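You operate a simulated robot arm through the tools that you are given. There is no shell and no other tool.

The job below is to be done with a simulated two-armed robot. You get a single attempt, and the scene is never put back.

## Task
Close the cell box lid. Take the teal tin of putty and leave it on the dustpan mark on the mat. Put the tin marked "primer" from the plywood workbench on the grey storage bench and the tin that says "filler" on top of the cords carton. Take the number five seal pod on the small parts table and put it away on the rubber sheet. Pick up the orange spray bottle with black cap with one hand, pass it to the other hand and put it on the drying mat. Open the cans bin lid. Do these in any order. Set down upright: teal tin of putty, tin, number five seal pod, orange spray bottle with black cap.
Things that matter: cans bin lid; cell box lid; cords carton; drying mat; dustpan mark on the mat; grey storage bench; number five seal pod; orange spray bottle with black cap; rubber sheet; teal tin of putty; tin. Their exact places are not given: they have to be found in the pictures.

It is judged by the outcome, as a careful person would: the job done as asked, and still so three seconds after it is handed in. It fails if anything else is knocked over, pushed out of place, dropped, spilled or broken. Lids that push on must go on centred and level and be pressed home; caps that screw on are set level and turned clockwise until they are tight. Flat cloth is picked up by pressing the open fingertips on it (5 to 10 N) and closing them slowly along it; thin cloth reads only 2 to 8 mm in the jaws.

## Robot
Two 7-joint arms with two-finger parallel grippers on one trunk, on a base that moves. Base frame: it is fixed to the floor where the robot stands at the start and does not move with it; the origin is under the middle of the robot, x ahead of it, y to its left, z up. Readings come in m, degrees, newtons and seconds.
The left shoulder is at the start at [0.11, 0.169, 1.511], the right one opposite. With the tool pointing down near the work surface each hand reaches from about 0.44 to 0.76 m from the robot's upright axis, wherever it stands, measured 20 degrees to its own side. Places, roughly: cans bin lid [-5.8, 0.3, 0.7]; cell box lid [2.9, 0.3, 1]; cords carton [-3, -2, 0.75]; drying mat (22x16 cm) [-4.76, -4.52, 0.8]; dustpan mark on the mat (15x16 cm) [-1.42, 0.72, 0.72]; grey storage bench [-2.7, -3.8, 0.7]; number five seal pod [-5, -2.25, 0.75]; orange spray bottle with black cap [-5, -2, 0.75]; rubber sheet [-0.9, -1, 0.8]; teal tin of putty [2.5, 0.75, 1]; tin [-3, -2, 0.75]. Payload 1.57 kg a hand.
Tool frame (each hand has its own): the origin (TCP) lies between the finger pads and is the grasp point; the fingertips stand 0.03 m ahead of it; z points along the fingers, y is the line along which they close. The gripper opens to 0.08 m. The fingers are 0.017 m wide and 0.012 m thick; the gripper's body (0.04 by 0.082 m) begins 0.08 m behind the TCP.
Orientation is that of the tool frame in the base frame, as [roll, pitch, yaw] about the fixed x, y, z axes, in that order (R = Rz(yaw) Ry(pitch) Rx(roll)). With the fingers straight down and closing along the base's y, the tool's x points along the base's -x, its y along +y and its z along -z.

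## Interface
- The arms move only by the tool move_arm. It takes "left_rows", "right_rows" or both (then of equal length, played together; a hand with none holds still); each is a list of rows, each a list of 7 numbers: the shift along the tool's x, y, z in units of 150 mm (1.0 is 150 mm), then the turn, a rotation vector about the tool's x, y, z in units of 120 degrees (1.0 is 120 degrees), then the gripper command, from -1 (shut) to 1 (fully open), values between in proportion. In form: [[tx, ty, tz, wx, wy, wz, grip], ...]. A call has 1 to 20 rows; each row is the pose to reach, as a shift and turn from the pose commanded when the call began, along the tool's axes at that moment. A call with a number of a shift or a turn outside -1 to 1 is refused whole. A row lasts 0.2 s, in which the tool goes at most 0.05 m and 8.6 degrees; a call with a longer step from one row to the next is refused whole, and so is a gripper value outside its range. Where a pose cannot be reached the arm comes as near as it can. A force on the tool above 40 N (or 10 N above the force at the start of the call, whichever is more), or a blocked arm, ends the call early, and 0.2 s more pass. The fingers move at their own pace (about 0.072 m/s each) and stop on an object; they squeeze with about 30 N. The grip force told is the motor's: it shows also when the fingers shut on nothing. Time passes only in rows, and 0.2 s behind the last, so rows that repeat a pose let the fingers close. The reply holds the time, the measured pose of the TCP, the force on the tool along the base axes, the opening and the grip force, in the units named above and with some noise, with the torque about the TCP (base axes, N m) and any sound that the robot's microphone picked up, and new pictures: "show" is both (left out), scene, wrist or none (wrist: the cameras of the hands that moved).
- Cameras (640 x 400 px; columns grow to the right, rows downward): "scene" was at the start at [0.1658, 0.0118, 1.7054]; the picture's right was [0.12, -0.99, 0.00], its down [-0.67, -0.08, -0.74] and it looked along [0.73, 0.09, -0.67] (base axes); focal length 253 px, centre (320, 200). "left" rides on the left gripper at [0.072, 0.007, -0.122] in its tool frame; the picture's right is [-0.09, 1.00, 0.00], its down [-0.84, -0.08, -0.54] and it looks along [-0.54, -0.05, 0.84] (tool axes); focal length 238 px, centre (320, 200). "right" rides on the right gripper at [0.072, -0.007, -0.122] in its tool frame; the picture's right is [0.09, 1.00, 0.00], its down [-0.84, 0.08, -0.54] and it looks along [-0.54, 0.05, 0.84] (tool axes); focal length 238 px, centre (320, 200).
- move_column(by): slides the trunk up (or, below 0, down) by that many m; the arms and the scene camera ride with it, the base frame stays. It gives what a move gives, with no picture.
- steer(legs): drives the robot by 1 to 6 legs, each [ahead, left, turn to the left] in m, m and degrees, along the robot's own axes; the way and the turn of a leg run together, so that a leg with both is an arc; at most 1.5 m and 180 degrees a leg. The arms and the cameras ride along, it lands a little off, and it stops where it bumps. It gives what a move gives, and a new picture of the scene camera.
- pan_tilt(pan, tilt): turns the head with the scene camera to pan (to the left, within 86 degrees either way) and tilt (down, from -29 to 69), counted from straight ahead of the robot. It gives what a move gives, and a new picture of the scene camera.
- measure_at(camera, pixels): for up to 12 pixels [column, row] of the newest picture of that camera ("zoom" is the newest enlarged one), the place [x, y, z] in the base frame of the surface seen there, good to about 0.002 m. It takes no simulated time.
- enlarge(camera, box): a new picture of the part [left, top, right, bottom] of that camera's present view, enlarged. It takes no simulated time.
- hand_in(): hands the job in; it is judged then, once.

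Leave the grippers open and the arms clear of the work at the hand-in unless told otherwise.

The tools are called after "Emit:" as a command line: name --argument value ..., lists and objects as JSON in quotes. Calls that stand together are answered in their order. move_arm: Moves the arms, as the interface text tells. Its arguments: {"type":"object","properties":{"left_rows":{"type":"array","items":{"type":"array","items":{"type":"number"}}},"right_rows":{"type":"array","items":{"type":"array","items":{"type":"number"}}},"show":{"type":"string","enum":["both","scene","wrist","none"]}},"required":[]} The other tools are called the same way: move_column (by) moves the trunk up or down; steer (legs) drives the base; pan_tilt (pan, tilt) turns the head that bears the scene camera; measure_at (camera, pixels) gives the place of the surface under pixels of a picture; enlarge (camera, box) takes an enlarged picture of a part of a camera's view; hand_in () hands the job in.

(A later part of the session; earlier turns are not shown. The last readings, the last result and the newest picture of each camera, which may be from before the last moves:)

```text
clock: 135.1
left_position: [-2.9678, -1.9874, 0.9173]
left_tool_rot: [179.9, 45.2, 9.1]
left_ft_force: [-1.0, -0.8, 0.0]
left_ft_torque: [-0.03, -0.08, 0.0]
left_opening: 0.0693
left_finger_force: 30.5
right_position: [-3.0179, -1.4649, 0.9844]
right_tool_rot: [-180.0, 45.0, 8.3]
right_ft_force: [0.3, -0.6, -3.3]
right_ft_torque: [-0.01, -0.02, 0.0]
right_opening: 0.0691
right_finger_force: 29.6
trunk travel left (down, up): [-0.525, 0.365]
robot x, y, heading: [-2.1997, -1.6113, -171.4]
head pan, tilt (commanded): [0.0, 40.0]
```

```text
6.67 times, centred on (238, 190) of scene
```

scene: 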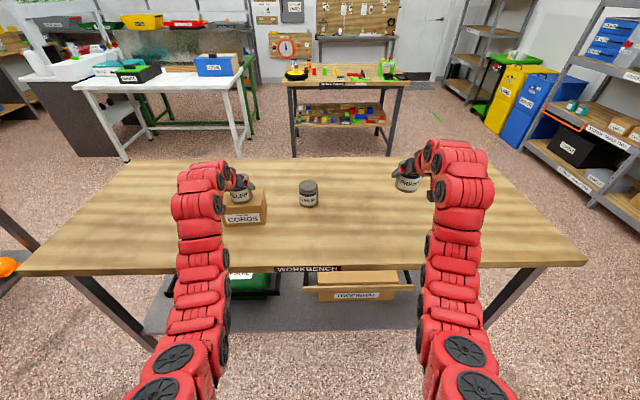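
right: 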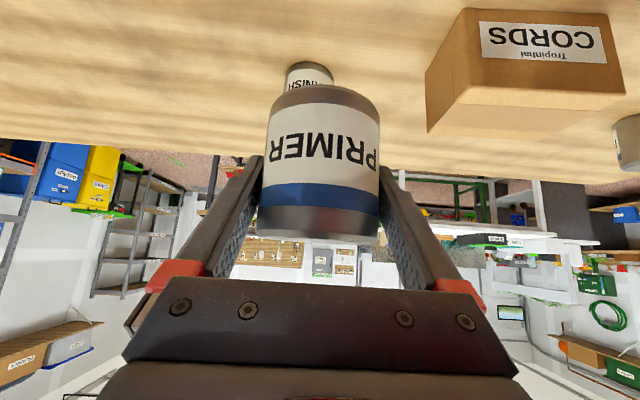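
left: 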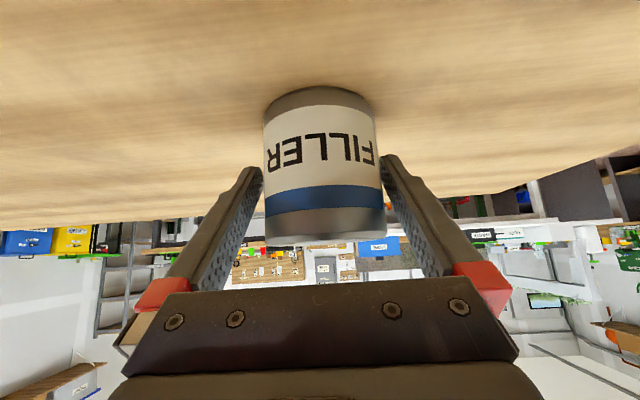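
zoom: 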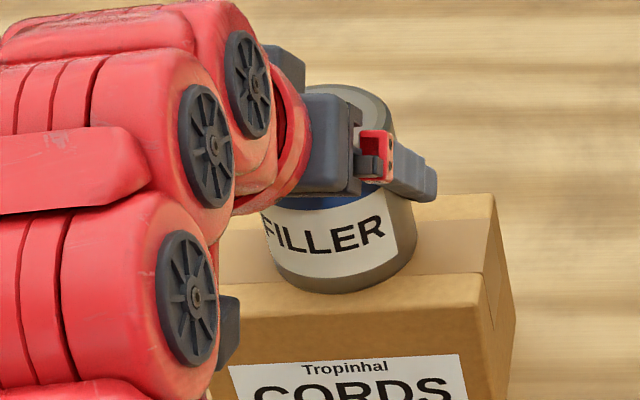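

The load went from about -3 N to 0, so FILLER is resting on the carton. I open and back out along the tool axis.

Emit:
move_arm --left_rows '[[0, 0, 0, 0, 0, 0, 1], [0, 0, 0, 0, 0, 0, 1], [0, 0, 0, 0, 0, 0, 1], [0, 0, -0.1, 0, 0, 0, 1], [0, 0, -0.25, 0, 0, 0, 1], [0, 0, -0.45, 0, 0, 0, 1], [0, 0, -0.6, 0, 0, 0, 1]]' --show "both"

Emit:
enlarge --camera "scene" --box '[190, 160, 286, 220]'

```text
clock: 136.7
left_position: [-2.904, -1.9768, 0.9813]
left_tool_rot: [-180.0, 45.0, 9.1]
left_ft_force: [0.0, -0.3, -0.6]
left_ft_torque: [-0.01, 0.0, 0.0]
left_opening: 0.0802
left_finger_force: 0.0
right_position: [-3.0176, -1.4642, 0.986]
right_tool_rot: [179.9, 45.0, 8.2]
right_ft_force: [-0.2, 0.4, -4.0]
right_ft_torque: [-0.01, 0.03, 0.03]
right_opening: 0.0691
right_finger_force: 29.9
trunk travel left (down, up): [-0.525, 0.365]
robot x, y, heading: [-2.1999, -1.6162, -171.8]
head pan, tilt (commanded): [0.0, 40.0]
```

scene: 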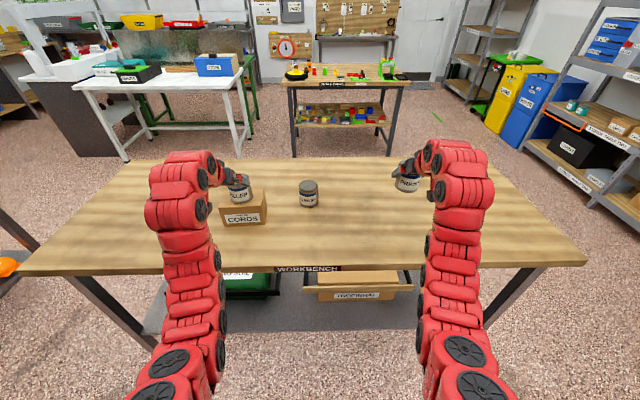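
left: 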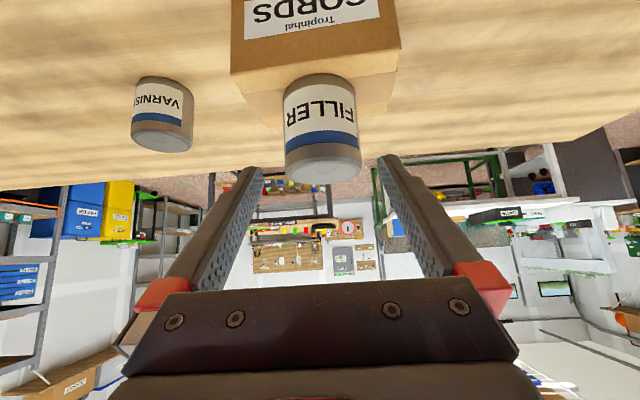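

```text
6.67 times, centred on (238, 190) of scene
```

zoom: 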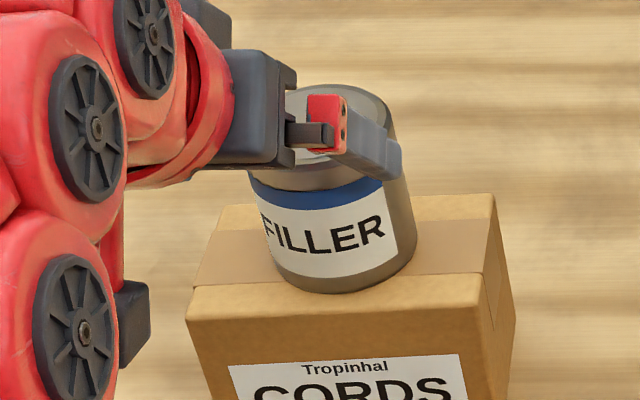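

FILLER stands upright on the CORDS carton. I back away 0.3 m and turn left to face the grey storage bench with PRIMER in the right hand.

Emit:
steer --legs '[[-0.3, 0, 0], [0, 0, 90]]'

Emit:
pan_tilt --pan -10 --tilt 25

```text
clock: 140.8
left_position: [-2.1684, -2.3287, 0.9802]
left_tool_rot: [-179.7, 45.0, 52.8]
left_ft_force: [-0.1, -0.9, 0.3]
left_ft_torque: [0.0, 0.02, -0.03]
left_opening: 0.0797
left_finger_force: 0.0
right_position: [-2.6035, -2.0362, 0.9843]
right_tool_rot: [-179.8, 44.7, 52.1]
right_ft_force: [0.8, 0.1, -3.1]
right_ft_torque: [0.05, 0.06, 0.0]
right_opening: 0.069
right_finger_force: 29.8
trunk travel left (down, up): [-0.525, 0.365]
robot x, y, heading: [-1.9081, -1.5744, -127.8]
head pan, tilt (commanded): [0.0, 40.0]
stopped in leg 2: the robot was blocked; the commanded pose is now the measured one
```

scene: 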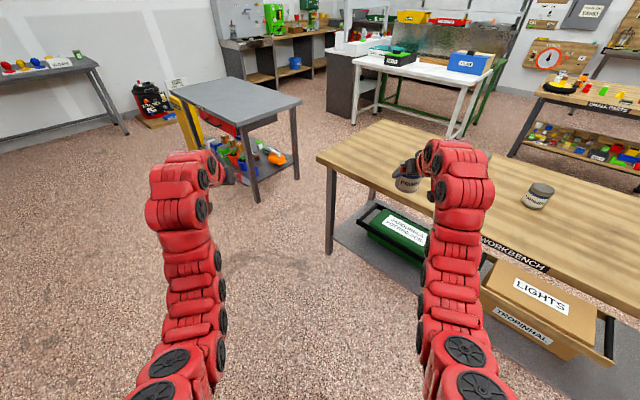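

```text
clock: 141.6
left_position: [-2.1683, -2.3258, 0.981]
left_tool_rot: [-179.9, 45.3, 52.7]
left_ft_force: [0.0, -0.2, -0.5]
left_ft_torque: [0.01, 0.02, 0.02]
left_opening: 0.0798
left_finger_force: 0.0
right_position: [-2.6036, -2.0336, 0.9855]
right_tool_rot: [-180.0, 45.0, 51.8]
right_ft_force: [-0.2, 0.1, -4.2]
right_ft_torque: [-0.02, -0.02, -0.01]
right_opening: 0.069
right_finger_force: 29.5
trunk travel left (down, up): [-0.525, 0.365]
robot x, y, heading: [-1.9099, -1.5772, -128.0]
head pan, tilt (commanded): [-10.0, 25.0]
```

scene: 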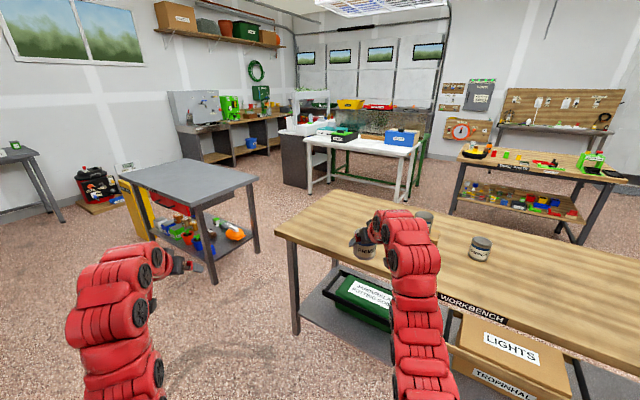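

The turn was blocked, most likely because the base's rear touched the blue table corner behind me. I move ahead out of contact first, then look back at that table.

Emit:
steer --legs '[[0.3, 0, 0]]'

Emit:
steer --legs '[[0, 0, 46.7]]'

Emit:
pan_tilt --pan 86 --tilt 30

```text
clock: 143.6
left_position: [-2.3551, -2.5578, 0.9811]
left_tool_rot: [-179.9, 45.1, 52.5]
left_ft_force: [-0.6, 0.0, -0.8]
left_ft_torque: [0.0, -0.02, 0.02]
left_opening: 0.0801
left_finger_force: 0.1
right_position: [-2.7894, -2.2634, 0.9848]
right_tool_rot: [180.0, 44.8, 51.6]
right_ft_force: [-0.6, 0.2, -3.5]
right_ft_torque: [0.01, -0.03, 0.03]
right_opening: 0.0693
right_finger_force: 30.3
trunk travel left (down, up): [-0.525, 0.365]
robot x, y, heading: [-2.0937, -1.8117, -128.2]
head pan, tilt (commanded): [-10.0, 25.0]
```

scene: 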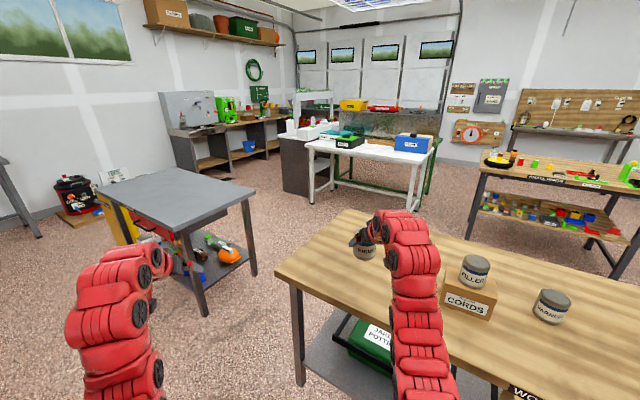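

```text
clock: 146.1
left_position: [-1.7353, -2.517, 0.9813]
left_tool_rot: [-179.9, 45.2, 98.6]
left_ft_force: [-1.2, -0.3, 0.4]
left_ft_torque: [0.01, -0.02, 0.0]
left_opening: 0.08
left_finger_force: 0.1
right_position: [-2.2484, -2.6268, 0.9853]
right_tool_rot: [-179.8, 44.9, 97.9]
right_ft_force: [0.0, -0.2, -3.3]
right_ft_torque: [0.01, 0.03, -0.04]
right_opening: 0.0695
right_finger_force: 29.7
trunk travel left (down, up): [-0.525, 0.365]
robot x, y, heading: [-2.0943, -1.8108, -82.1]
head pan, tilt (commanded): [-10.0, 25.0]
```

scene: 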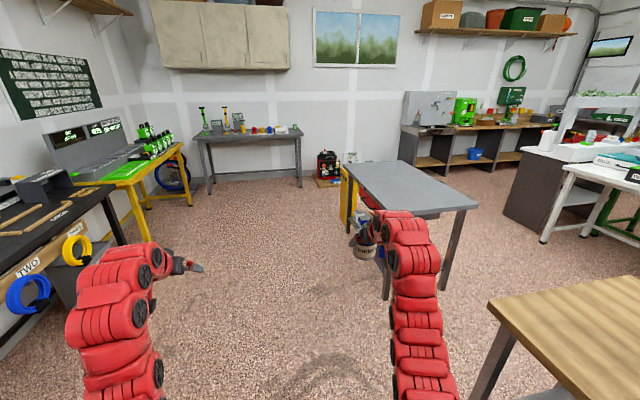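

```text
clock: 147.9
left_position: [-1.7348, -2.5172, 0.9813]
left_tool_rot: [-179.9, 45.1, 98.6]
left_ft_force: [-0.3, -0.2, -0.4]
left_ft_torque: [-0.02, -0.03, -0.01]
left_opening: 0.0801
left_finger_force: 0.0
right_position: [-2.2477, -2.6274, 0.9846]
right_tool_rot: [-179.9, 44.9, 97.8]
right_ft_force: [0.2, 0.2, -2.4]
right_ft_torque: [0.02, 0.0, -0.02]
right_opening: 0.0691
right_finger_force: 30.5
trunk travel left (down, up): [-0.525, 0.365]
robot x, y, heading: [-2.091, -1.8133, -82.2]
head pan, tilt (commanded): [85.9, 30.0]
```

scene: 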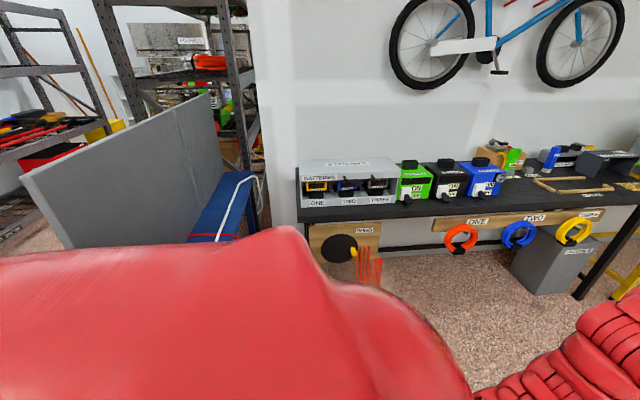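

I compare the display board's corner with its earlier position (-1.617, -1.344, 1.226) to see whether the table moved.

Emit:
measure_at --camera "scene" --pixels '[[30, 178], [35, 185], [208, 100], [220, 180], [250, 180], [70, 240], [120, 145]]'

Emit:
pan_tilt --pan 0 --tilt 30

```text
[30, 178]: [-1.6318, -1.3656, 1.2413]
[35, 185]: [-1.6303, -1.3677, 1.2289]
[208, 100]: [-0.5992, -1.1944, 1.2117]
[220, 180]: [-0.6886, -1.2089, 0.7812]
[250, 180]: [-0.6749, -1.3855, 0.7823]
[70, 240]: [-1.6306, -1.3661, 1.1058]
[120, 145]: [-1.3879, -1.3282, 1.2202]
```

```text
clock: 149.5
left_position: [-1.7351, -2.5168, 0.9804]
left_tool_rot: [-179.9, 45.0, 98.6]
left_ft_force: [-0.2, 0.9, -0.5]
left_ft_torque: [0.03, 0.02, 0.0]
left_opening: 0.08
left_finger_force: 0.0
right_position: [-2.2482, -2.6256, 0.9854]
right_tool_rot: [-180.0, 44.9, 97.8]
right_ft_force: [0.7, 0.5, -3.6]
right_ft_torque: [-0.01, -0.03, 0.03]
right_opening: 0.0689
right_finger_force: 30.1
trunk travel left (down, up): [-0.525, 0.365]
robot x, y, heading: [-2.0891, -1.8051, -82.0]
head pan, tilt (commanded): [0.0, 30.0]
```

scene: 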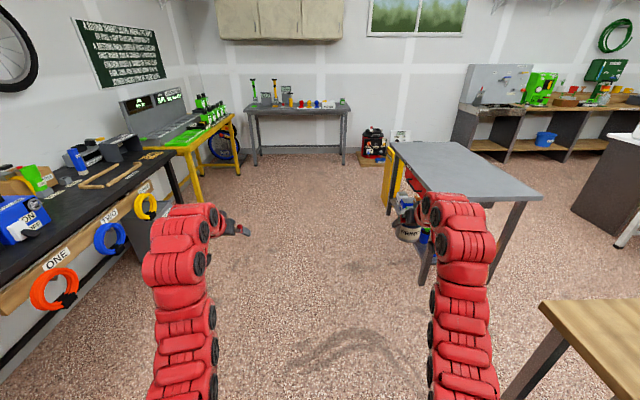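

The board is where it was, so the table was not displaced. I look at the grey table ahead at (460,170).

Emit:
enlarge --camera "scene" --box '[350, 120, 560, 251]'

Emit:
measure_at --camera "scene" --pixels '[[392, 145], [478, 143], [540, 195], [440, 195], [465, 165], [430, 160], [500, 190], [420, 265], [525, 240]]'

```text
3.05 times, centred on (455, 186) of scene
```

zoom: 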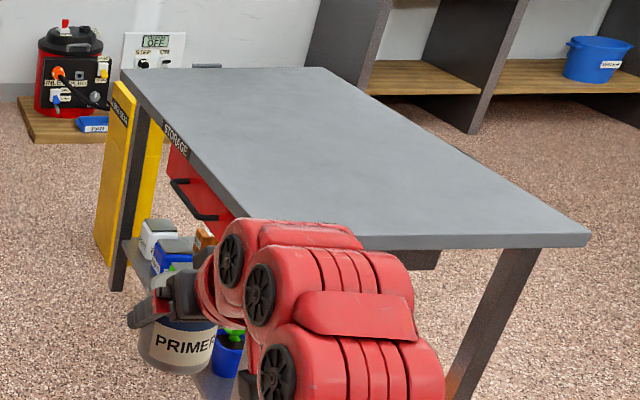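

```text
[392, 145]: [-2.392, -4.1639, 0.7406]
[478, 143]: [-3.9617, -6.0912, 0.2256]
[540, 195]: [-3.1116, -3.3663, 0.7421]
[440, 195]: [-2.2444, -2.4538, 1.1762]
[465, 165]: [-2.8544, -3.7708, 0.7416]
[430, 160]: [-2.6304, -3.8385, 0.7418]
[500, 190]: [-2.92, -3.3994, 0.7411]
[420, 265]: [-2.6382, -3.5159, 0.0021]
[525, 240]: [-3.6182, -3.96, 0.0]
```

The grey bench labelled STORAGE is empty, with its top at z = 0.7415. I drive along its front side and then turn right to face it.

Emit:
steer --legs '[[1.5, 0, 0.7], [0.4, 0.0, 0]]'

```text
clock: 159.0
left_position: [-1.5097, -4.411, 0.9813]
left_tool_rot: [-179.8, 45.1, 97.6]
left_ft_force: [0.1, 0.6, 0.0]
left_ft_torque: [0.02, 0.0, 0.02]
left_opening: 0.0803
left_finger_force: 0.0
right_position: [-2.0251, -4.5124, 0.9855]
right_tool_rot: [-180.0, 44.9, 96.7]
right_ft_force: [0.3, -1.1, -3.0]
right_ft_torque: [0.04, -0.01, 0.02]
right_opening: 0.0691
right_finger_force: 30.4
trunk travel left (down, up): [-0.525, 0.365]
robot x, y, heading: [-1.8573, -3.6989, -83.2]
head pan, tilt (commanded): [0.0, 30.0]
```

scene: 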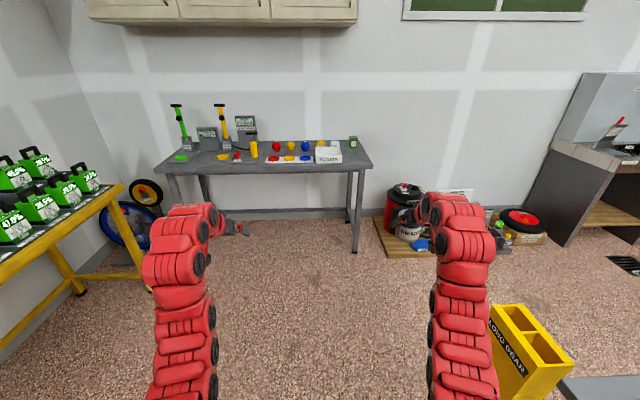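

I'm beside the grey bench at u = -2.40. I turn right 88° to face it.

Emit:
steer --legs '[[0, 0, -88.1]]'

```text
clock: 163.2
left_position: [-2.5595, -4.0605, 0.9818]
left_tool_rot: [-180.0, 45.1, 9.0]
left_ft_force: [0.1, -1.0, -0.9]
left_ft_torque: [-0.02, 0.0, 0.0]
left_opening: 0.0797
left_finger_force: 0.2
right_position: [-2.6722, -3.5484, 0.9846]
right_tool_rot: [180.0, 44.9, 8.1]
right_ft_force: [-0.7, -0.9, -3.5]
right_ft_torque: [-0.02, -0.01, 0.01]
right_opening: 0.0691
right_finger_force: 29.8
trunk travel left (down, up): [-0.525, 0.365]
robot x, y, heading: [-1.8584, -3.6981, -171.4]
head pan, tilt (commanded): [0.0, 30.0]
```

scene: 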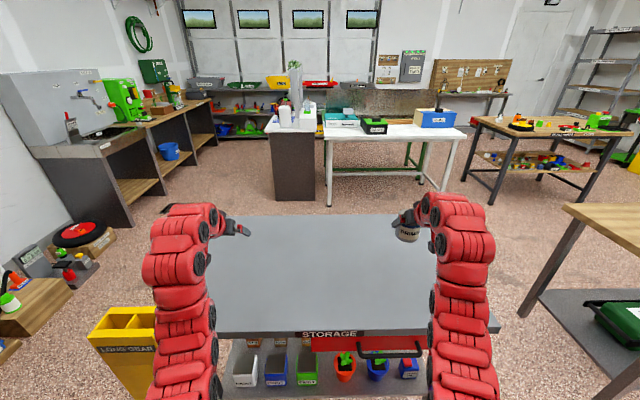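

PRIMER is over the bench top, 18 cm in from the front edge. I lower it until it touches.

Emit:
move_arm --right_rows '[[0.18, 0, 0.18, 0, 0, 0, -1], [0.36, 0, 0.36, 0, 0, 0, -1], [0.54, 0, 0.54, 0, 0, 0, -1], [0.72, 0, 0.72, 0, 0, 0, -1], [0.85, 0, 0.85, 0, 0, 0, -1], [0.89, 0, 0.89, 0, 0, 0, -1], [0.91, 0, 0.91, 0, 0, 0, -1], [0.92, 0, 0.92, 0, 0, 0, -1]]' --show "scene"

Emit:
enlarge --camera "scene" --box '[360, 200, 488, 280]'

```text
clock: 165.0
left_position: [-2.5587, -4.0609, 0.9815]
left_tool_rot: [-180.0, 45.1, 9.1]
left_ft_force: [0.4, 0.8, 0.2]
left_ft_torque: [-0.01, 0.01, 0.02]
left_opening: 0.08
left_finger_force: 0.2
right_position: [-2.672, -3.5482, 0.79]
right_tool_rot: [-179.9, 44.7, 8.2]
right_ft_force: [-0.5, 0.8, -3.4]
right_ft_torque: [0.04, -0.02, -0.03]
right_opening: 0.069
right_finger_force: 30.0
trunk travel left (down, up): [-0.525, 0.365]
robot x, y, heading: [-1.8546, -3.6974, -171.4]
head pan, tilt (commanded): [0.0, 30.0]
```

scene: 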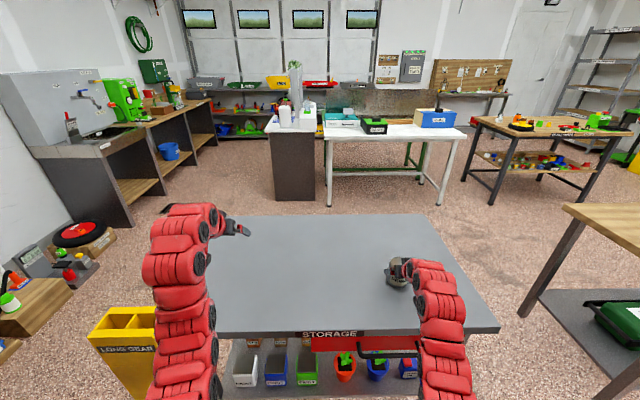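

```text
5.00 times, centred on (424, 240) of scene
```

zoom: 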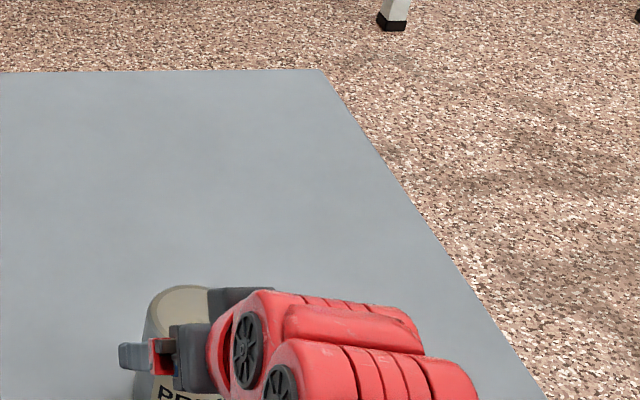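

There's no contact yet (still -3.4 N), so I go down in 1 mm steps.

Emit:
move_arm --right_rows '[[0.005, 0, 0.005, 0, 0, 0, -1], [0.01, 0, 0.01, 0, 0, 0, -1], [0.012, 0, 0.012, 0, 0, 0, -1]]' --show "none"

```text
clock: 165.8
left_position: [-2.5579, -4.0608, 0.981]
left_tool_rot: [-180.0, 45.2, 9.1]
left_ft_force: [0.3, 0.9, 0.0]
left_ft_torque: [0.03, -0.03, 0.0]
left_opening: 0.08
left_finger_force: 0.1
right_position: [-2.6716, -3.5489, 0.791]
right_tool_rot: [-179.9, 45.0, 8.3]
right_ft_force: [-2.5, -0.6, 5.6]
right_ft_torque: [-0.17, 0.35, -0.06]
right_opening: 0.069
right_finger_force: 29.7
trunk travel left (down, up): [-0.525, 0.365]
robot x, y, heading: [-1.8569, -3.6976, -171.3]
head pan, tilt (commanded): [0.0, 30.0]
```

Contact: the force swung to +5.6 N. I open and back out.

Emit:
move_arm --right_rows '[[-0.008, 0, -0.008, 0, 0, 0, -1], [-0.008, 0, -0.008, 0, 0, 0, 1], [-0.008, 0, -0.008, 0, 0, 0, 1], [-0.008, 0, -0.008, 0, 0, 0, 1], [-0.008, 0, -0.12, 0, 0, 0, 1], [-0.008, 0, -0.3, 0, 0, 0, 1], [-0.05, 0, -0.5, 0, 0, 0, 1], [-0.15, 0, -0.7, 0, 0, 0, 1], [-0.3, 0, -0.85, 0, 0, 0, 1]]' --show "both"

Emit:
enlarge --camera "scene" --box '[340, 220, 468, 300]'

```text
clock: 167.8
left_position: [-2.5573, -4.0615, 0.9819]
left_tool_rot: [-179.9, 45.1, 9.1]
left_ft_force: [0.6, 0.3, 0.5]
left_ft_torque: [-0.01, 0.03, 0.02]
left_opening: 0.0799
left_finger_force: 0.1
right_position: [-2.6118, -3.5396, 0.9131]
right_tool_rot: [-179.9, 45.0, 8.2]
right_ft_force: [0.5, 0.2, 0.3]
right_ft_torque: [-0.03, -0.02, -0.02]
right_opening: 0.08
right_finger_force: 0.0
trunk travel left (down, up): [-0.525, 0.365]
robot x, y, heading: [-1.8512, -3.6957, -171.2]
head pan, tilt (commanded): [0.0, 30.0]
```

scene: 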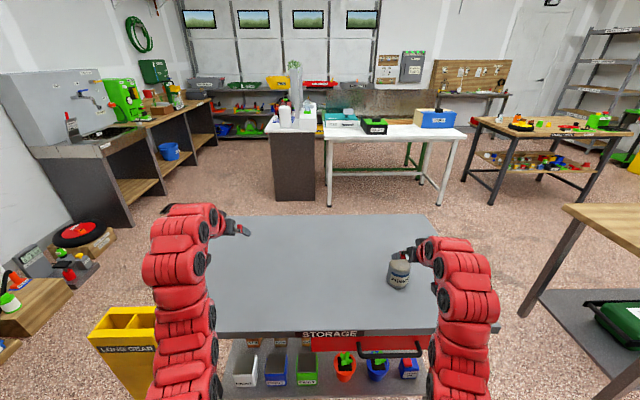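
right: 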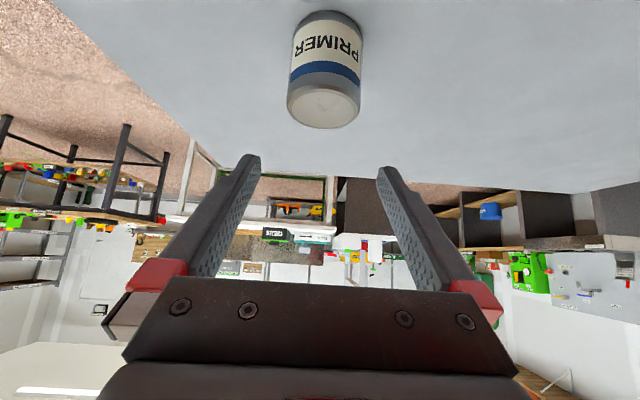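

```text
5.00 times, centred on (404, 260) of scene
```

zoom: 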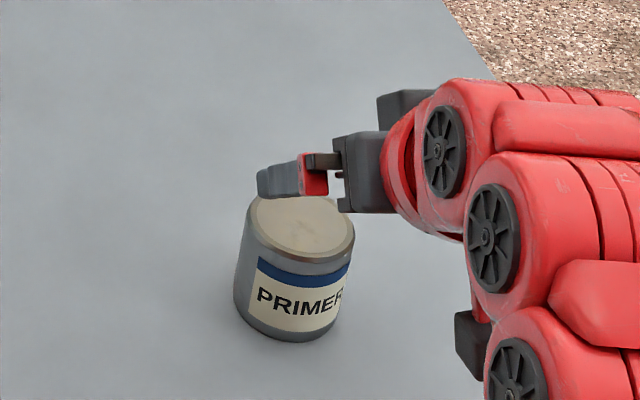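

PRIMER stands upright on the grey bench. Next I survey the small parts table, the white table and the sink side by enlarging.

Emit:
enlarge --camera "scene" --box '[460, 90, 640, 202]'

Emit:
enlarge --camera "scene" --box '[220, 60, 460, 210]'

Emit:
enlarge --camera "scene" --box '[0, 50, 220, 187]'

```text
3.56 times, centred on (550, 146) of scene
```

zoom: 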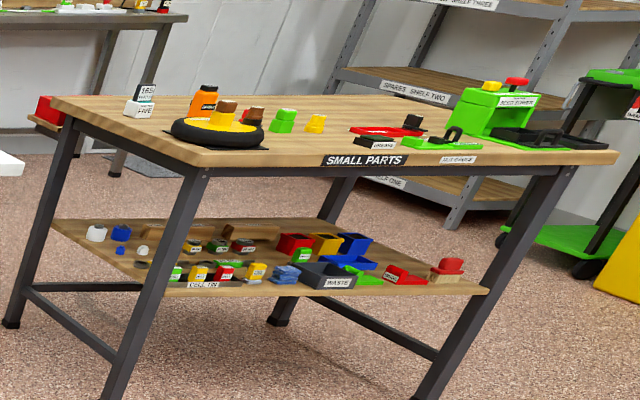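

```text
2.67 times, centred on (340, 135) of scene
```

zoom: 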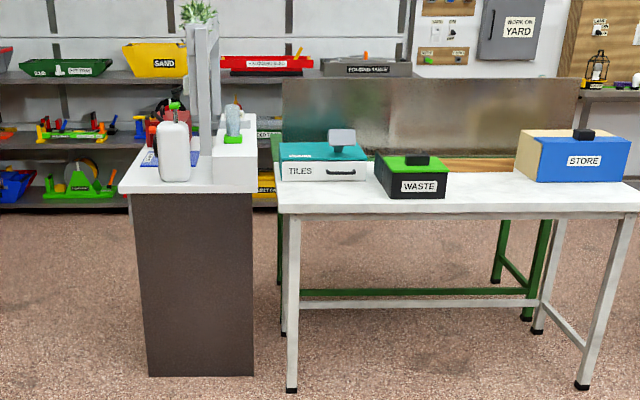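

```text
2.91 times, centred on (110, 118) of scene
```

zoom: 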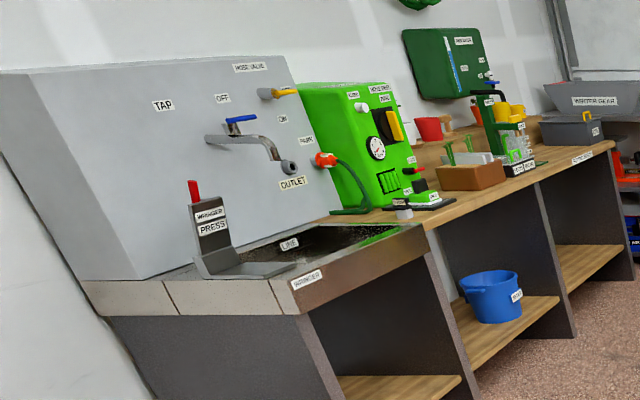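

I see a white "FIVE" pod and an orange bottle on the left end of the small parts table. I measure them and look for the drying mat.

Emit:
measure_at --camera "scene" --pixels '[[277, 120], [285, 115], [300, 127], [310, 115], [275, 133], [315, 132], [150, 105], [165, 108], [200, 98], [120, 145], [420, 135], [390, 120]]'

Emit:
measure_at --camera "scene" --pixels '[[499, 120], [500, 116], [517, 118], [476, 120], [518, 135], [600, 137], [610, 200], [490, 205], [465, 180], [590, 100], [555, 150]]'

```text
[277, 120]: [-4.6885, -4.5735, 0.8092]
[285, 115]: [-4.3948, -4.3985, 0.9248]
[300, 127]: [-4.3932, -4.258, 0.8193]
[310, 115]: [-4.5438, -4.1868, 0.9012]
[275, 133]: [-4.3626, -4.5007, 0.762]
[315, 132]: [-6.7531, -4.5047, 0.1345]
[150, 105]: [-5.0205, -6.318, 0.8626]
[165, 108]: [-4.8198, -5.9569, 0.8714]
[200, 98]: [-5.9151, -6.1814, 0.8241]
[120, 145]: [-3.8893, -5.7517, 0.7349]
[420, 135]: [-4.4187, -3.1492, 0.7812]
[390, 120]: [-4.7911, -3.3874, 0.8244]
```

```text
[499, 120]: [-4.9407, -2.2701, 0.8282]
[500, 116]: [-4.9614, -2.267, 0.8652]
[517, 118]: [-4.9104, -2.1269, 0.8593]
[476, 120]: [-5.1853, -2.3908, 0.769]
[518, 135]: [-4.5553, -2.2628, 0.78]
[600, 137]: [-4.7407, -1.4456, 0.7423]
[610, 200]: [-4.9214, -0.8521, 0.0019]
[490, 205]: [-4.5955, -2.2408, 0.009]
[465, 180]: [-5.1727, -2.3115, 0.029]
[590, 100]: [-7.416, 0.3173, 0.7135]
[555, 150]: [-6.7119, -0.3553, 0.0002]
```

Bottle and pod are at about (-4.91, -2.13) and (-4.94, -2.27), and the drying mat is on the white cabinet. I'll go around by the aisle. First I turn right so both arms point along the way I came; the hands at z > 0.89 clear the tin tops here.

Emit:
steer --legs '[[0, 0, -90]]'

```text
clock: 172.0
left_position: [-2.2254, -2.9988, 0.9813]
left_tool_rot: [-179.9, 45.0, -80.4]
left_ft_force: [-0.4, -1.0, 0.2]
left_ft_torque: [0.01, 0.03, -0.02]
left_opening: 0.0799
left_finger_force: 0.0
right_position: [-1.7027, -2.9388, 0.9112]
right_tool_rot: [180.0, 44.9, -81.2]
right_ft_force: [1.0, 0.2, 0.0]
right_ft_torque: [0.0, -0.01, -0.01]
right_opening: 0.0802
right_finger_force: 0.0
trunk travel left (down, up): [-0.525, 0.365]
robot x, y, heading: [-1.8555, -3.6987, 98.8]
head pan, tilt (commanded): [0.0, 30.0]
```

scene: 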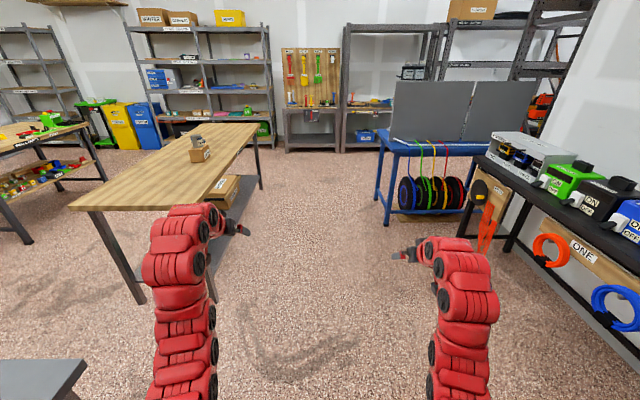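

I can see the bins at (110–165, 125). I enlarge that area to find the cans bin.

Emit:
enlarge --camera "scene" --box '[60, 70, 220, 170]'

Emit:
measure_at --camera "scene" --pixels '[[115, 110], [145, 108], [120, 145], [100, 105], [250, 130], [255, 175], [380, 215], [405, 130], [80, 205], [140, 300]]'

```text
4.00 times, centred on (140, 120) of scene
```

zoom: 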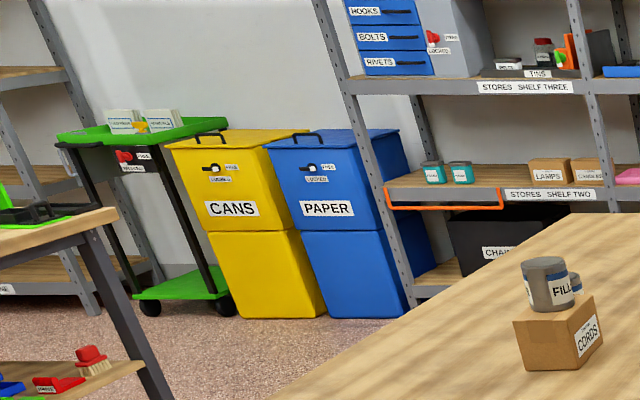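

```text
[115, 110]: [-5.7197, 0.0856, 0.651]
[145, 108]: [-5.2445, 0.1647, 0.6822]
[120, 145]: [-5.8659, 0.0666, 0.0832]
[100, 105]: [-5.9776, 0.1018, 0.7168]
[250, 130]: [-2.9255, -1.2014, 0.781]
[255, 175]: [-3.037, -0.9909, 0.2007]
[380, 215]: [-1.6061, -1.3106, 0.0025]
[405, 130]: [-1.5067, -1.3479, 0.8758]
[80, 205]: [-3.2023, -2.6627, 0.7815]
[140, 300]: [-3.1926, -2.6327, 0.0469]
```

The CANS bin is yellow, with a lid, a handle bar and a FREE/LOCKED knob. I drive back up the aisle between the workbench and the blue table.

Emit:
steer --legs '[[1.5, 0, 0], [1.5, 0, 0]]'

```text
clock: 186.4
left_position: [-2.7458, -0.0524, 0.9818]
left_tool_rot: [-179.9, 45.1, -78.4]
left_ft_force: [0.7, 0.4, 0.8]
left_ft_torque: [0.01, -0.02, -0.01]
left_opening: 0.08
left_finger_force: 0.1
right_position: [-2.2267, 0.0245, 0.9106]
right_tool_rot: [-180.0, 45.0, -79.4]
right_ft_force: [0.2, 0.0, 0.7]
right_ft_torque: [0.02, 0.02, 0.02]
right_opening: 0.0802
right_finger_force: 0.0
trunk travel left (down, up): [-0.525, 0.365]
robot x, y, heading: [-2.3528, -0.7432, 100.7]
head pan, tilt (commanded): [0.0, 30.0]
```

scene: 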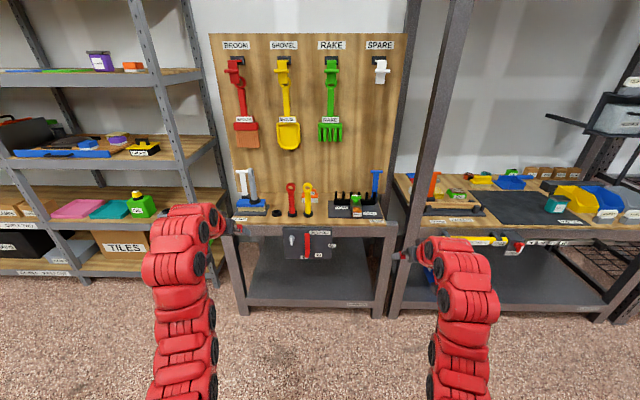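

I turn left to face down the room, shift right to clear the bench end, and drive ahead toward the bins.

Emit:
steer --legs '[[0, 0, 88], [0, -0.5, 0], [1.4, 0, 0]]'

```text
clock: 199.7
left_position: [-4.5384, -0.7693, 0.982]
left_tool_rot: [-179.9, 45.1, 7.4]
left_ft_force: [0.4, 0.0, -0.4]
left_ft_torque: [0.01, 0.01, 0.01]
left_opening: 0.0801
left_finger_force: 0.0
right_position: [-4.578, -0.2475, 0.9107]
right_tool_rot: [-180.0, 44.9, 6.8]
right_ft_force: [0.3, -0.6, 0.0]
right_ft_torque: [-0.01, -0.02, -0.01]
right_opening: 0.08
right_finger_force: 0.0
trunk travel left (down, up): [-0.525, 0.365]
robot x, y, heading: [-3.8237, -0.4253, -173.2]
head pan, tilt (commanded): [0.0, 30.0]
```

scene: 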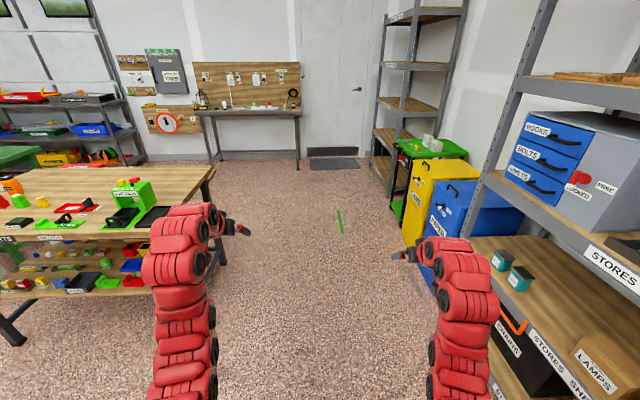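

I enlarge the bins and the green item on the floor.

Emit:
enlarge --camera "scene" --box '[330, 130, 490, 230]'

Emit:
measure_at --camera "scene" --pixels '[[340, 222], [212, 165], [190, 210], [410, 180], [445, 165], [430, 200], [410, 240], [465, 190], [460, 160], [300, 185], [400, 160], [395, 205]]'

```text
4.00 times, centred on (410, 180) of scene
```

zoom: 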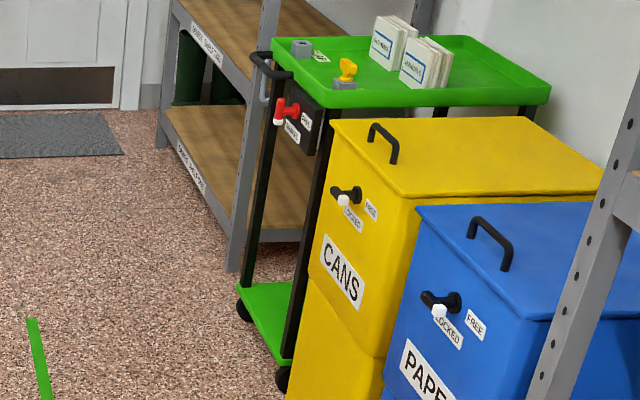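

```text
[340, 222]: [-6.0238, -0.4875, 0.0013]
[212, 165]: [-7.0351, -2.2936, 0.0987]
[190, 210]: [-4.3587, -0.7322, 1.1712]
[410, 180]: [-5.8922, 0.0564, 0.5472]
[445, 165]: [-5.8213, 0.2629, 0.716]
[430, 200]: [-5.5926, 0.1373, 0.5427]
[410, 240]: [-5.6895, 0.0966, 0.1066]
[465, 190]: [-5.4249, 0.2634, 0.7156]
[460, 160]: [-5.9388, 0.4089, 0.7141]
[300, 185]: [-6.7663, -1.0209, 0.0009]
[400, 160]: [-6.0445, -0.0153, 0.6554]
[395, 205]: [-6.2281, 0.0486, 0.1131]
```

I zoom closer on the CANS latch to read its state, and measure the right end of the small parts table.

Emit:
measure_at --camera "scene" --pixels '[[207, 170], [200, 175], [195, 185], [140, 232], [100, 232], [215, 255], [10, 335]]'

Emit:
enlarge --camera "scene" --box '[400, 155, 448, 185]'

```text
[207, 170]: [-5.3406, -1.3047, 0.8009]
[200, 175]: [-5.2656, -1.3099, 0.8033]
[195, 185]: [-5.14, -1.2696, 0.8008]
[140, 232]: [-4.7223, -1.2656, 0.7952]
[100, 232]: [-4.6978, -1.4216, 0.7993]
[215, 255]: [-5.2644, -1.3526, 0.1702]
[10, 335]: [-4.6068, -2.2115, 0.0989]
```

```text
13.33 times, centred on (424, 170) of scene
```

zoom: 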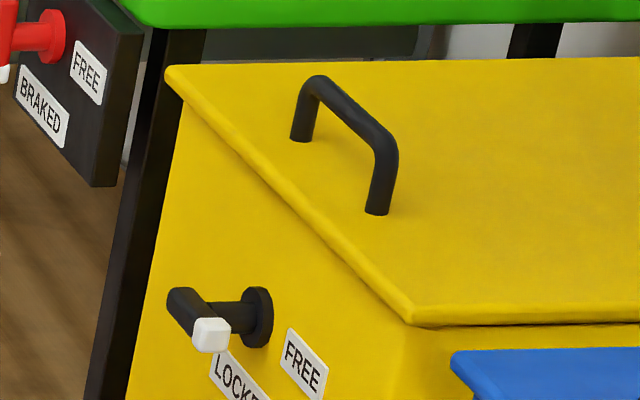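

The white tip of the CANS latch lever seems to point toward FREE, but I need a face-on view. I measure the lid handle, then drive in front of the bin.

Emit:
measure_at --camera "zoom" --pixels '[[376, 205], [302, 130], [330, 95], [383, 150], [410, 320], [170, 70], [210, 335], [258, 315], [185, 300], [580, 320], [500, 65], [305, 365]]'

```text
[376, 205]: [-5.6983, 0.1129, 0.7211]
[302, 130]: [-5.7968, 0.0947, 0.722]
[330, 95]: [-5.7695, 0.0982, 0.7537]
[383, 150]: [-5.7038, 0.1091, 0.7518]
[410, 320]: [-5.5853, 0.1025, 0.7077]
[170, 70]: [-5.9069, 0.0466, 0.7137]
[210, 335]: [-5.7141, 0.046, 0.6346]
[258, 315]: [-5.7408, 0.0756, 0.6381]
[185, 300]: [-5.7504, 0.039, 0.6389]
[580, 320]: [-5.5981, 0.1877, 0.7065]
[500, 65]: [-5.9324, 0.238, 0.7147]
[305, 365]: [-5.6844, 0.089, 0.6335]
```

The latch reads FREE: its white tip is on the same side as the FREE label. The lid top is at z = 0.715, and the handle bar runs along the front edge, centred near (-5.748, 0.104, 0.755). I raise the trunk 0.2 m and drive up to stand in front of the bin.

Emit:
move_column --by 0.2

Emit:
steer --legs '[[1.2, 0.0, 1.9], [0.8, 0.05, 0], [0, 0, -90]]'

```text
clock: 201.9
left_position: [-4.5385, -0.7685, 1.1812]
left_tool_rot: [-179.8, 45.0, 7.6]
left_ft_force: [-0.3, 0.3, 0.2]
left_ft_torque: [0.0, 0.02, -0.02]
left_opening: 0.0797
left_finger_force: 0.0
right_position: [-4.5783, -0.2483, 1.1101]
right_tool_rot: [180.0, 45.0, 6.6]
right_ft_force: [0.3, -0.3, 0.2]
right_ft_torque: [-0.01, 0.02, 0.0]
right_opening: 0.08
right_finger_force: 0.0
trunk travel left (down, up): [-0.725, 0.165]
robot x, y, heading: [-3.8224, -0.4258, -172.9]
head pan, tilt (commanded): [0.0, 30.0]
```

```text
clock: 215.7
left_position: [-6.1323, -0.0254, 1.1805]
left_tool_rot: [-179.9, 45.1, -82.8]
left_ft_force: [0.9, 0.1, -0.3]
left_ft_torque: [-0.02, 0.01, -0.01]
left_opening: 0.0801
left_finger_force: 0.1
right_position: [-5.6093, 0.0109, 1.1105]
right_tool_rot: [-179.9, 44.9, -83.6]
right_ft_force: [-0.1, -0.6, 0.6]
right_ft_torque: [-0.01, 0.03, 0.01]
right_opening: 0.08
right_finger_force: 0.1
trunk travel left (down, up): [-0.725, 0.165]
robot x, y, heading: [-5.7939, -0.7434, 96.4]
head pan, tilt (commanded): [0.0, 30.0]
```

scene: 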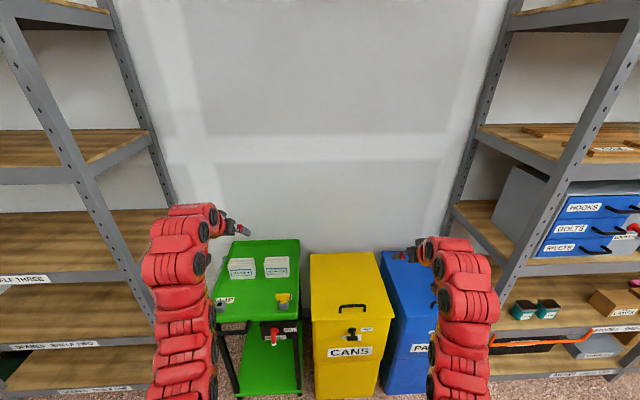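

I'm now facing the bins. I enlarge the CANS bin to see the latch and handle face-on.

Emit:
enlarge --camera "scene" --box '[300, 240, 420, 315]'

Emit:
enlarge --camera "scene" --box '[290, 300, 410, 375]'

```text
5.33 times, centred on (360, 278) of scene
```

zoom: 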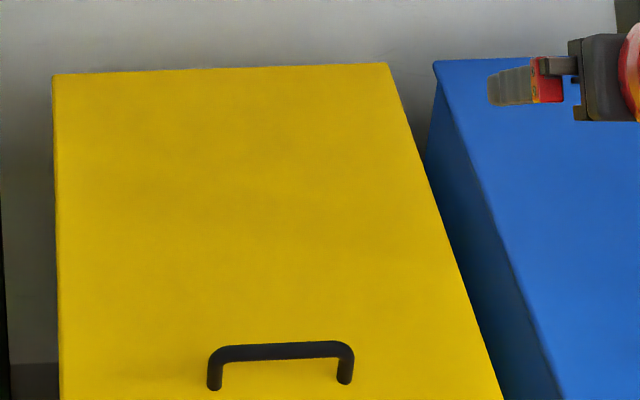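

```text
5.33 times, centred on (350, 338) of scene
```

zoom: 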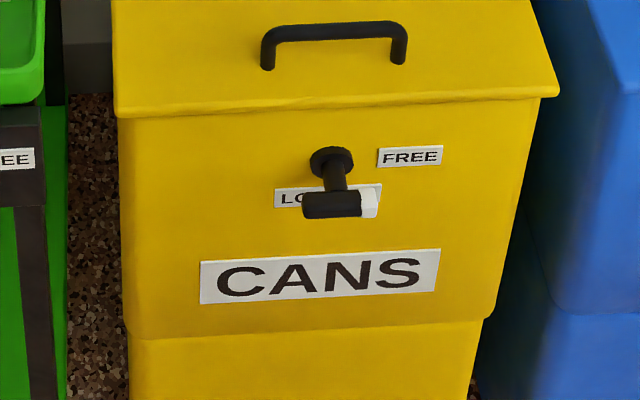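

The latch's white tip points right to FREE. I measure the lid's corners and the handle ends.

Emit:
measure_at --camera "scene" --pixels '[[312, 256], [371, 254], [312, 318], [392, 316], [345, 280], [285, 262], [243, 268], [250, 300], [400, 285]]'

Emit:
measure_at --camera "zoom" --pixels '[[267, 65], [400, 60], [270, 35], [398, 28], [333, 32], [338, 205], [370, 203], [310, 207], [332, 160], [410, 157], [120, 110], [550, 90]]'

```text
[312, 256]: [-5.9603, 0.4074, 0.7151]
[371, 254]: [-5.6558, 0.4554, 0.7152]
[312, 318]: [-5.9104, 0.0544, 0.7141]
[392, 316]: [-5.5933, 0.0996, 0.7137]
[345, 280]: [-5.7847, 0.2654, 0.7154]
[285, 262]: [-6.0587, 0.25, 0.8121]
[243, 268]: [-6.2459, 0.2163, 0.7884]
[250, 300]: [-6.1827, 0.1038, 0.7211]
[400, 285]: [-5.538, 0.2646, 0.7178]
```

```text
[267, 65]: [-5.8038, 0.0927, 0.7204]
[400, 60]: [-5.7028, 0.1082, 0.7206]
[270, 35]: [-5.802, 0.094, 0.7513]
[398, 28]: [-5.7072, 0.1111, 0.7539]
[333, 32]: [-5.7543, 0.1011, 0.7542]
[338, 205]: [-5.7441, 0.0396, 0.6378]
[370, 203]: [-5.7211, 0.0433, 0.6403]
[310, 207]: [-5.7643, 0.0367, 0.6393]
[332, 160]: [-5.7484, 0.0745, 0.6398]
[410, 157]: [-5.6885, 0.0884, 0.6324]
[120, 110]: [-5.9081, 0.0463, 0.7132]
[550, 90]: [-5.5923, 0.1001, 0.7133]
```

The lid is 0.37 m deep, hinged at the back near v = 1.31. The bar's centre is at about (-5.7545, 0.102, 0.752). I plan to grip the bar from above with the fingers pointing straight down, so first I bring the right tool to vertical.

Emit:
move_arm --right_rows '[[0.157, 0.053, 0, 0, 0.0625, 0, 1], [0.314, 0.106, 0, 0, 0.125, 0, 1], [0.471, 0.159, 0, 0, 0.1875, 0, 1], [0.628, 0.211, 0, 0, 0.25, 0, 1], [0.786, 0.264, 0, 0, 0.3125, 0, 1], [0.943, 0.317, 0, 0, 0.375, 0, 1]]' --show "none"

```text
clock: 217.1
left_position: [-6.1339, -0.0262, 1.1793]
left_tool_rot: [-179.9, 45.1, -82.7]
left_ft_force: [-0.8, 0.0, -0.4]
left_ft_torque: [-0.01, -0.01, -0.02]
left_opening: 0.0801
left_finger_force: 0.1
right_position: [-5.6582, -0.0867, 0.9691]
right_tool_rot: [-179.9, -0.2, -83.7]
right_ft_force: [0.0, -0.9, -0.1]
right_ft_torque: [0.0, -0.04, 0.02]
right_opening: 0.0803
right_finger_force: 0.1
right hand out of reach, approached as far as the arm can: row 4, 5, 6
trunk travel left (down, up): [-0.725, 0.165]
robot x, y, heading: [-5.7906, -0.7434, 96.7]
head pan, tilt (commanded): [0.0, 30.0]
```

The right tool is vertical now. Next I turn it 90° about its own axis so that it closes fore and aft across the bar, lowering slightly as it turns.

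Emit:
move_arm --right_rows '[[0, 0, 0.05, 0, 0, -0.0682, 1], [0, 0, 0.1, 0, 0, -0.1364, 1], [0, 0, 0.15, 0, 0, -0.2045, 1], [0, 0, 0.2, 0, 0, -0.2727, 1], [0, 0, 0.25, 0, 0, -0.3409, 1], [0, 0, 0.3, 0, 0, -0.4091, 1], [0, 0, 0.35, 0, 0, -0.4773, 1], [0, 0, 0.4, 0, 0, -0.5455, 1], [0, 0, 0.42, 0, 0, -0.6136, 1], [0, 0, 0.44, 0, 0, -0.6818, 1], [0, 0, 0.467, 0, 0, -0.75, 1]]' --show "both"

```text
clock: 219.5
left_position: [-6.1326, -0.027, 1.1816]
left_tool_rot: [-179.8, 45.1, -82.8]
left_ft_force: [-0.2, 1.2, 0.4]
left_ft_torque: [0.0, 0.01, -0.03]
left_opening: 0.0801
left_finger_force: 0.0
right_position: [-5.6555, -0.0883, 0.8992]
right_tool_rot: [179.8, 0.0, 6.6]
right_ft_force: [-0.8, -0.3, -0.1]
right_ft_torque: [0.02, 0.03, -0.01]
right_opening: 0.0802
right_finger_force: 0.0
trunk travel left (down, up): [-0.725, 0.165]
robot x, y, heading: [-5.7924, -0.7438, 96.5]
head pan, tilt (commanded): [0.0, 30.0]
```

scene: 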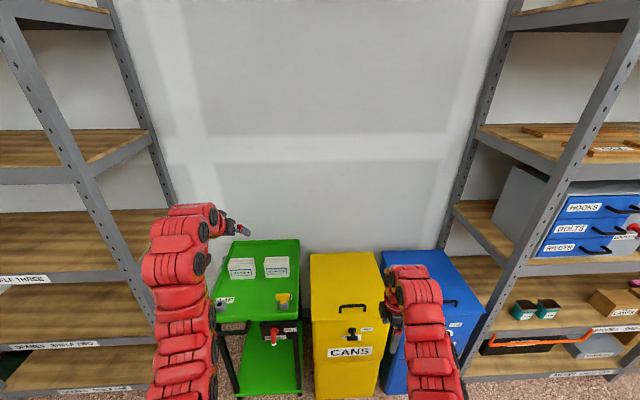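
right: 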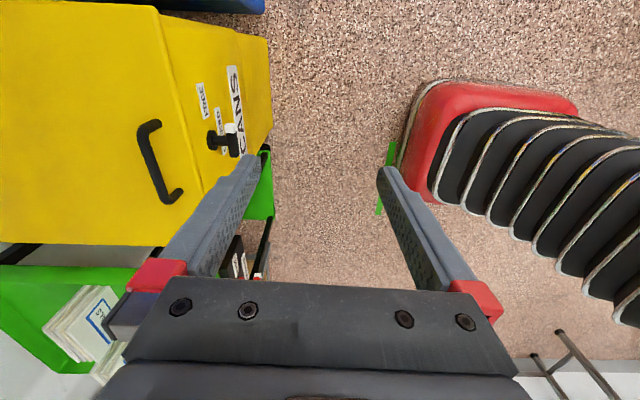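

That worked without trouble. I now drive 0.3 m forward so the hand comes over the bin lid at z = 0.90, well above the handle.

Emit:
steer --legs '[[0.28, 0.045, 2.2]]'

Emit:
enlarge --camera "right" --box '[0, 0, 640, 400]'

```text
clock: 221.5
left_position: [-6.2389, 0.2348, 1.1816]
left_tool_rot: [-179.9, 45.1, -80.5]
left_ft_force: [0.8, -0.3, -0.1]
left_ft_torque: [-0.02, 0.0, 0.01]
left_opening: 0.08
left_finger_force: 0.0
right_position: [-5.762, 0.1897, 0.8996]
right_tool_rot: [179.9, 0.0, 8.6]
right_ft_force: [-0.1, 0.5, -0.3]
right_ft_torque: [0.02, -0.03, 0.0]
right_opening: 0.0801
right_finger_force: 0.1
trunk travel left (down, up): [-0.725, 0.165]
robot x, y, heading: [-5.8759, -0.4672, 98.8]
head pan, tilt (commanded): [0.0, 30.0]
```

scene: 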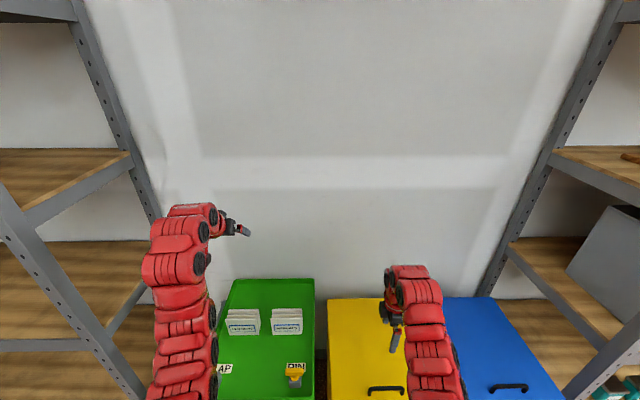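

```text
1.00 times, centred on (320, 200) of right (not enlarged: the box is as wide or as high as the picture)
```

zoom: 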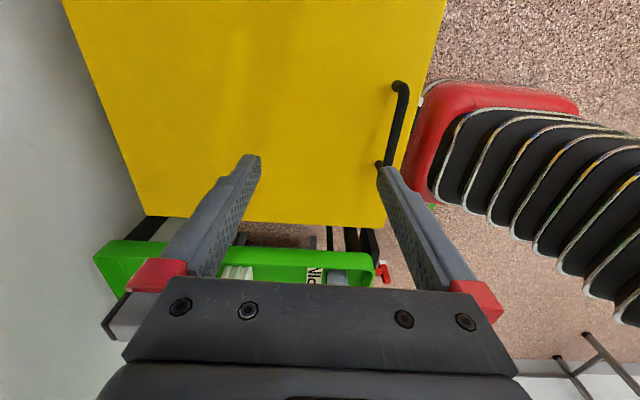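

I check how close the robot's own base is to the bin, and measure the bar in this view.

Emit:
measure_at --camera "zoom" --pixels '[[425, 110], [440, 90], [425, 160], [520, 110], [400, 90], [385, 160], [395, 125], [405, 105], [380, 165], [430, 60], [395, 200]]'

```text
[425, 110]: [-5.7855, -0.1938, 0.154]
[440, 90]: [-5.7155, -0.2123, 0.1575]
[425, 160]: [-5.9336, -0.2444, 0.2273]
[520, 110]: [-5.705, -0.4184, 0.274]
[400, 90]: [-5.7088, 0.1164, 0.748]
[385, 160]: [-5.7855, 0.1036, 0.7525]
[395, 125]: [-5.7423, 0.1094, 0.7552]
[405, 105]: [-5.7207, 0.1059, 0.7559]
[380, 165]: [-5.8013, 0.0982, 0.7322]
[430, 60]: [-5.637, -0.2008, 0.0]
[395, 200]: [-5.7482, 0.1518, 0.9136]
```

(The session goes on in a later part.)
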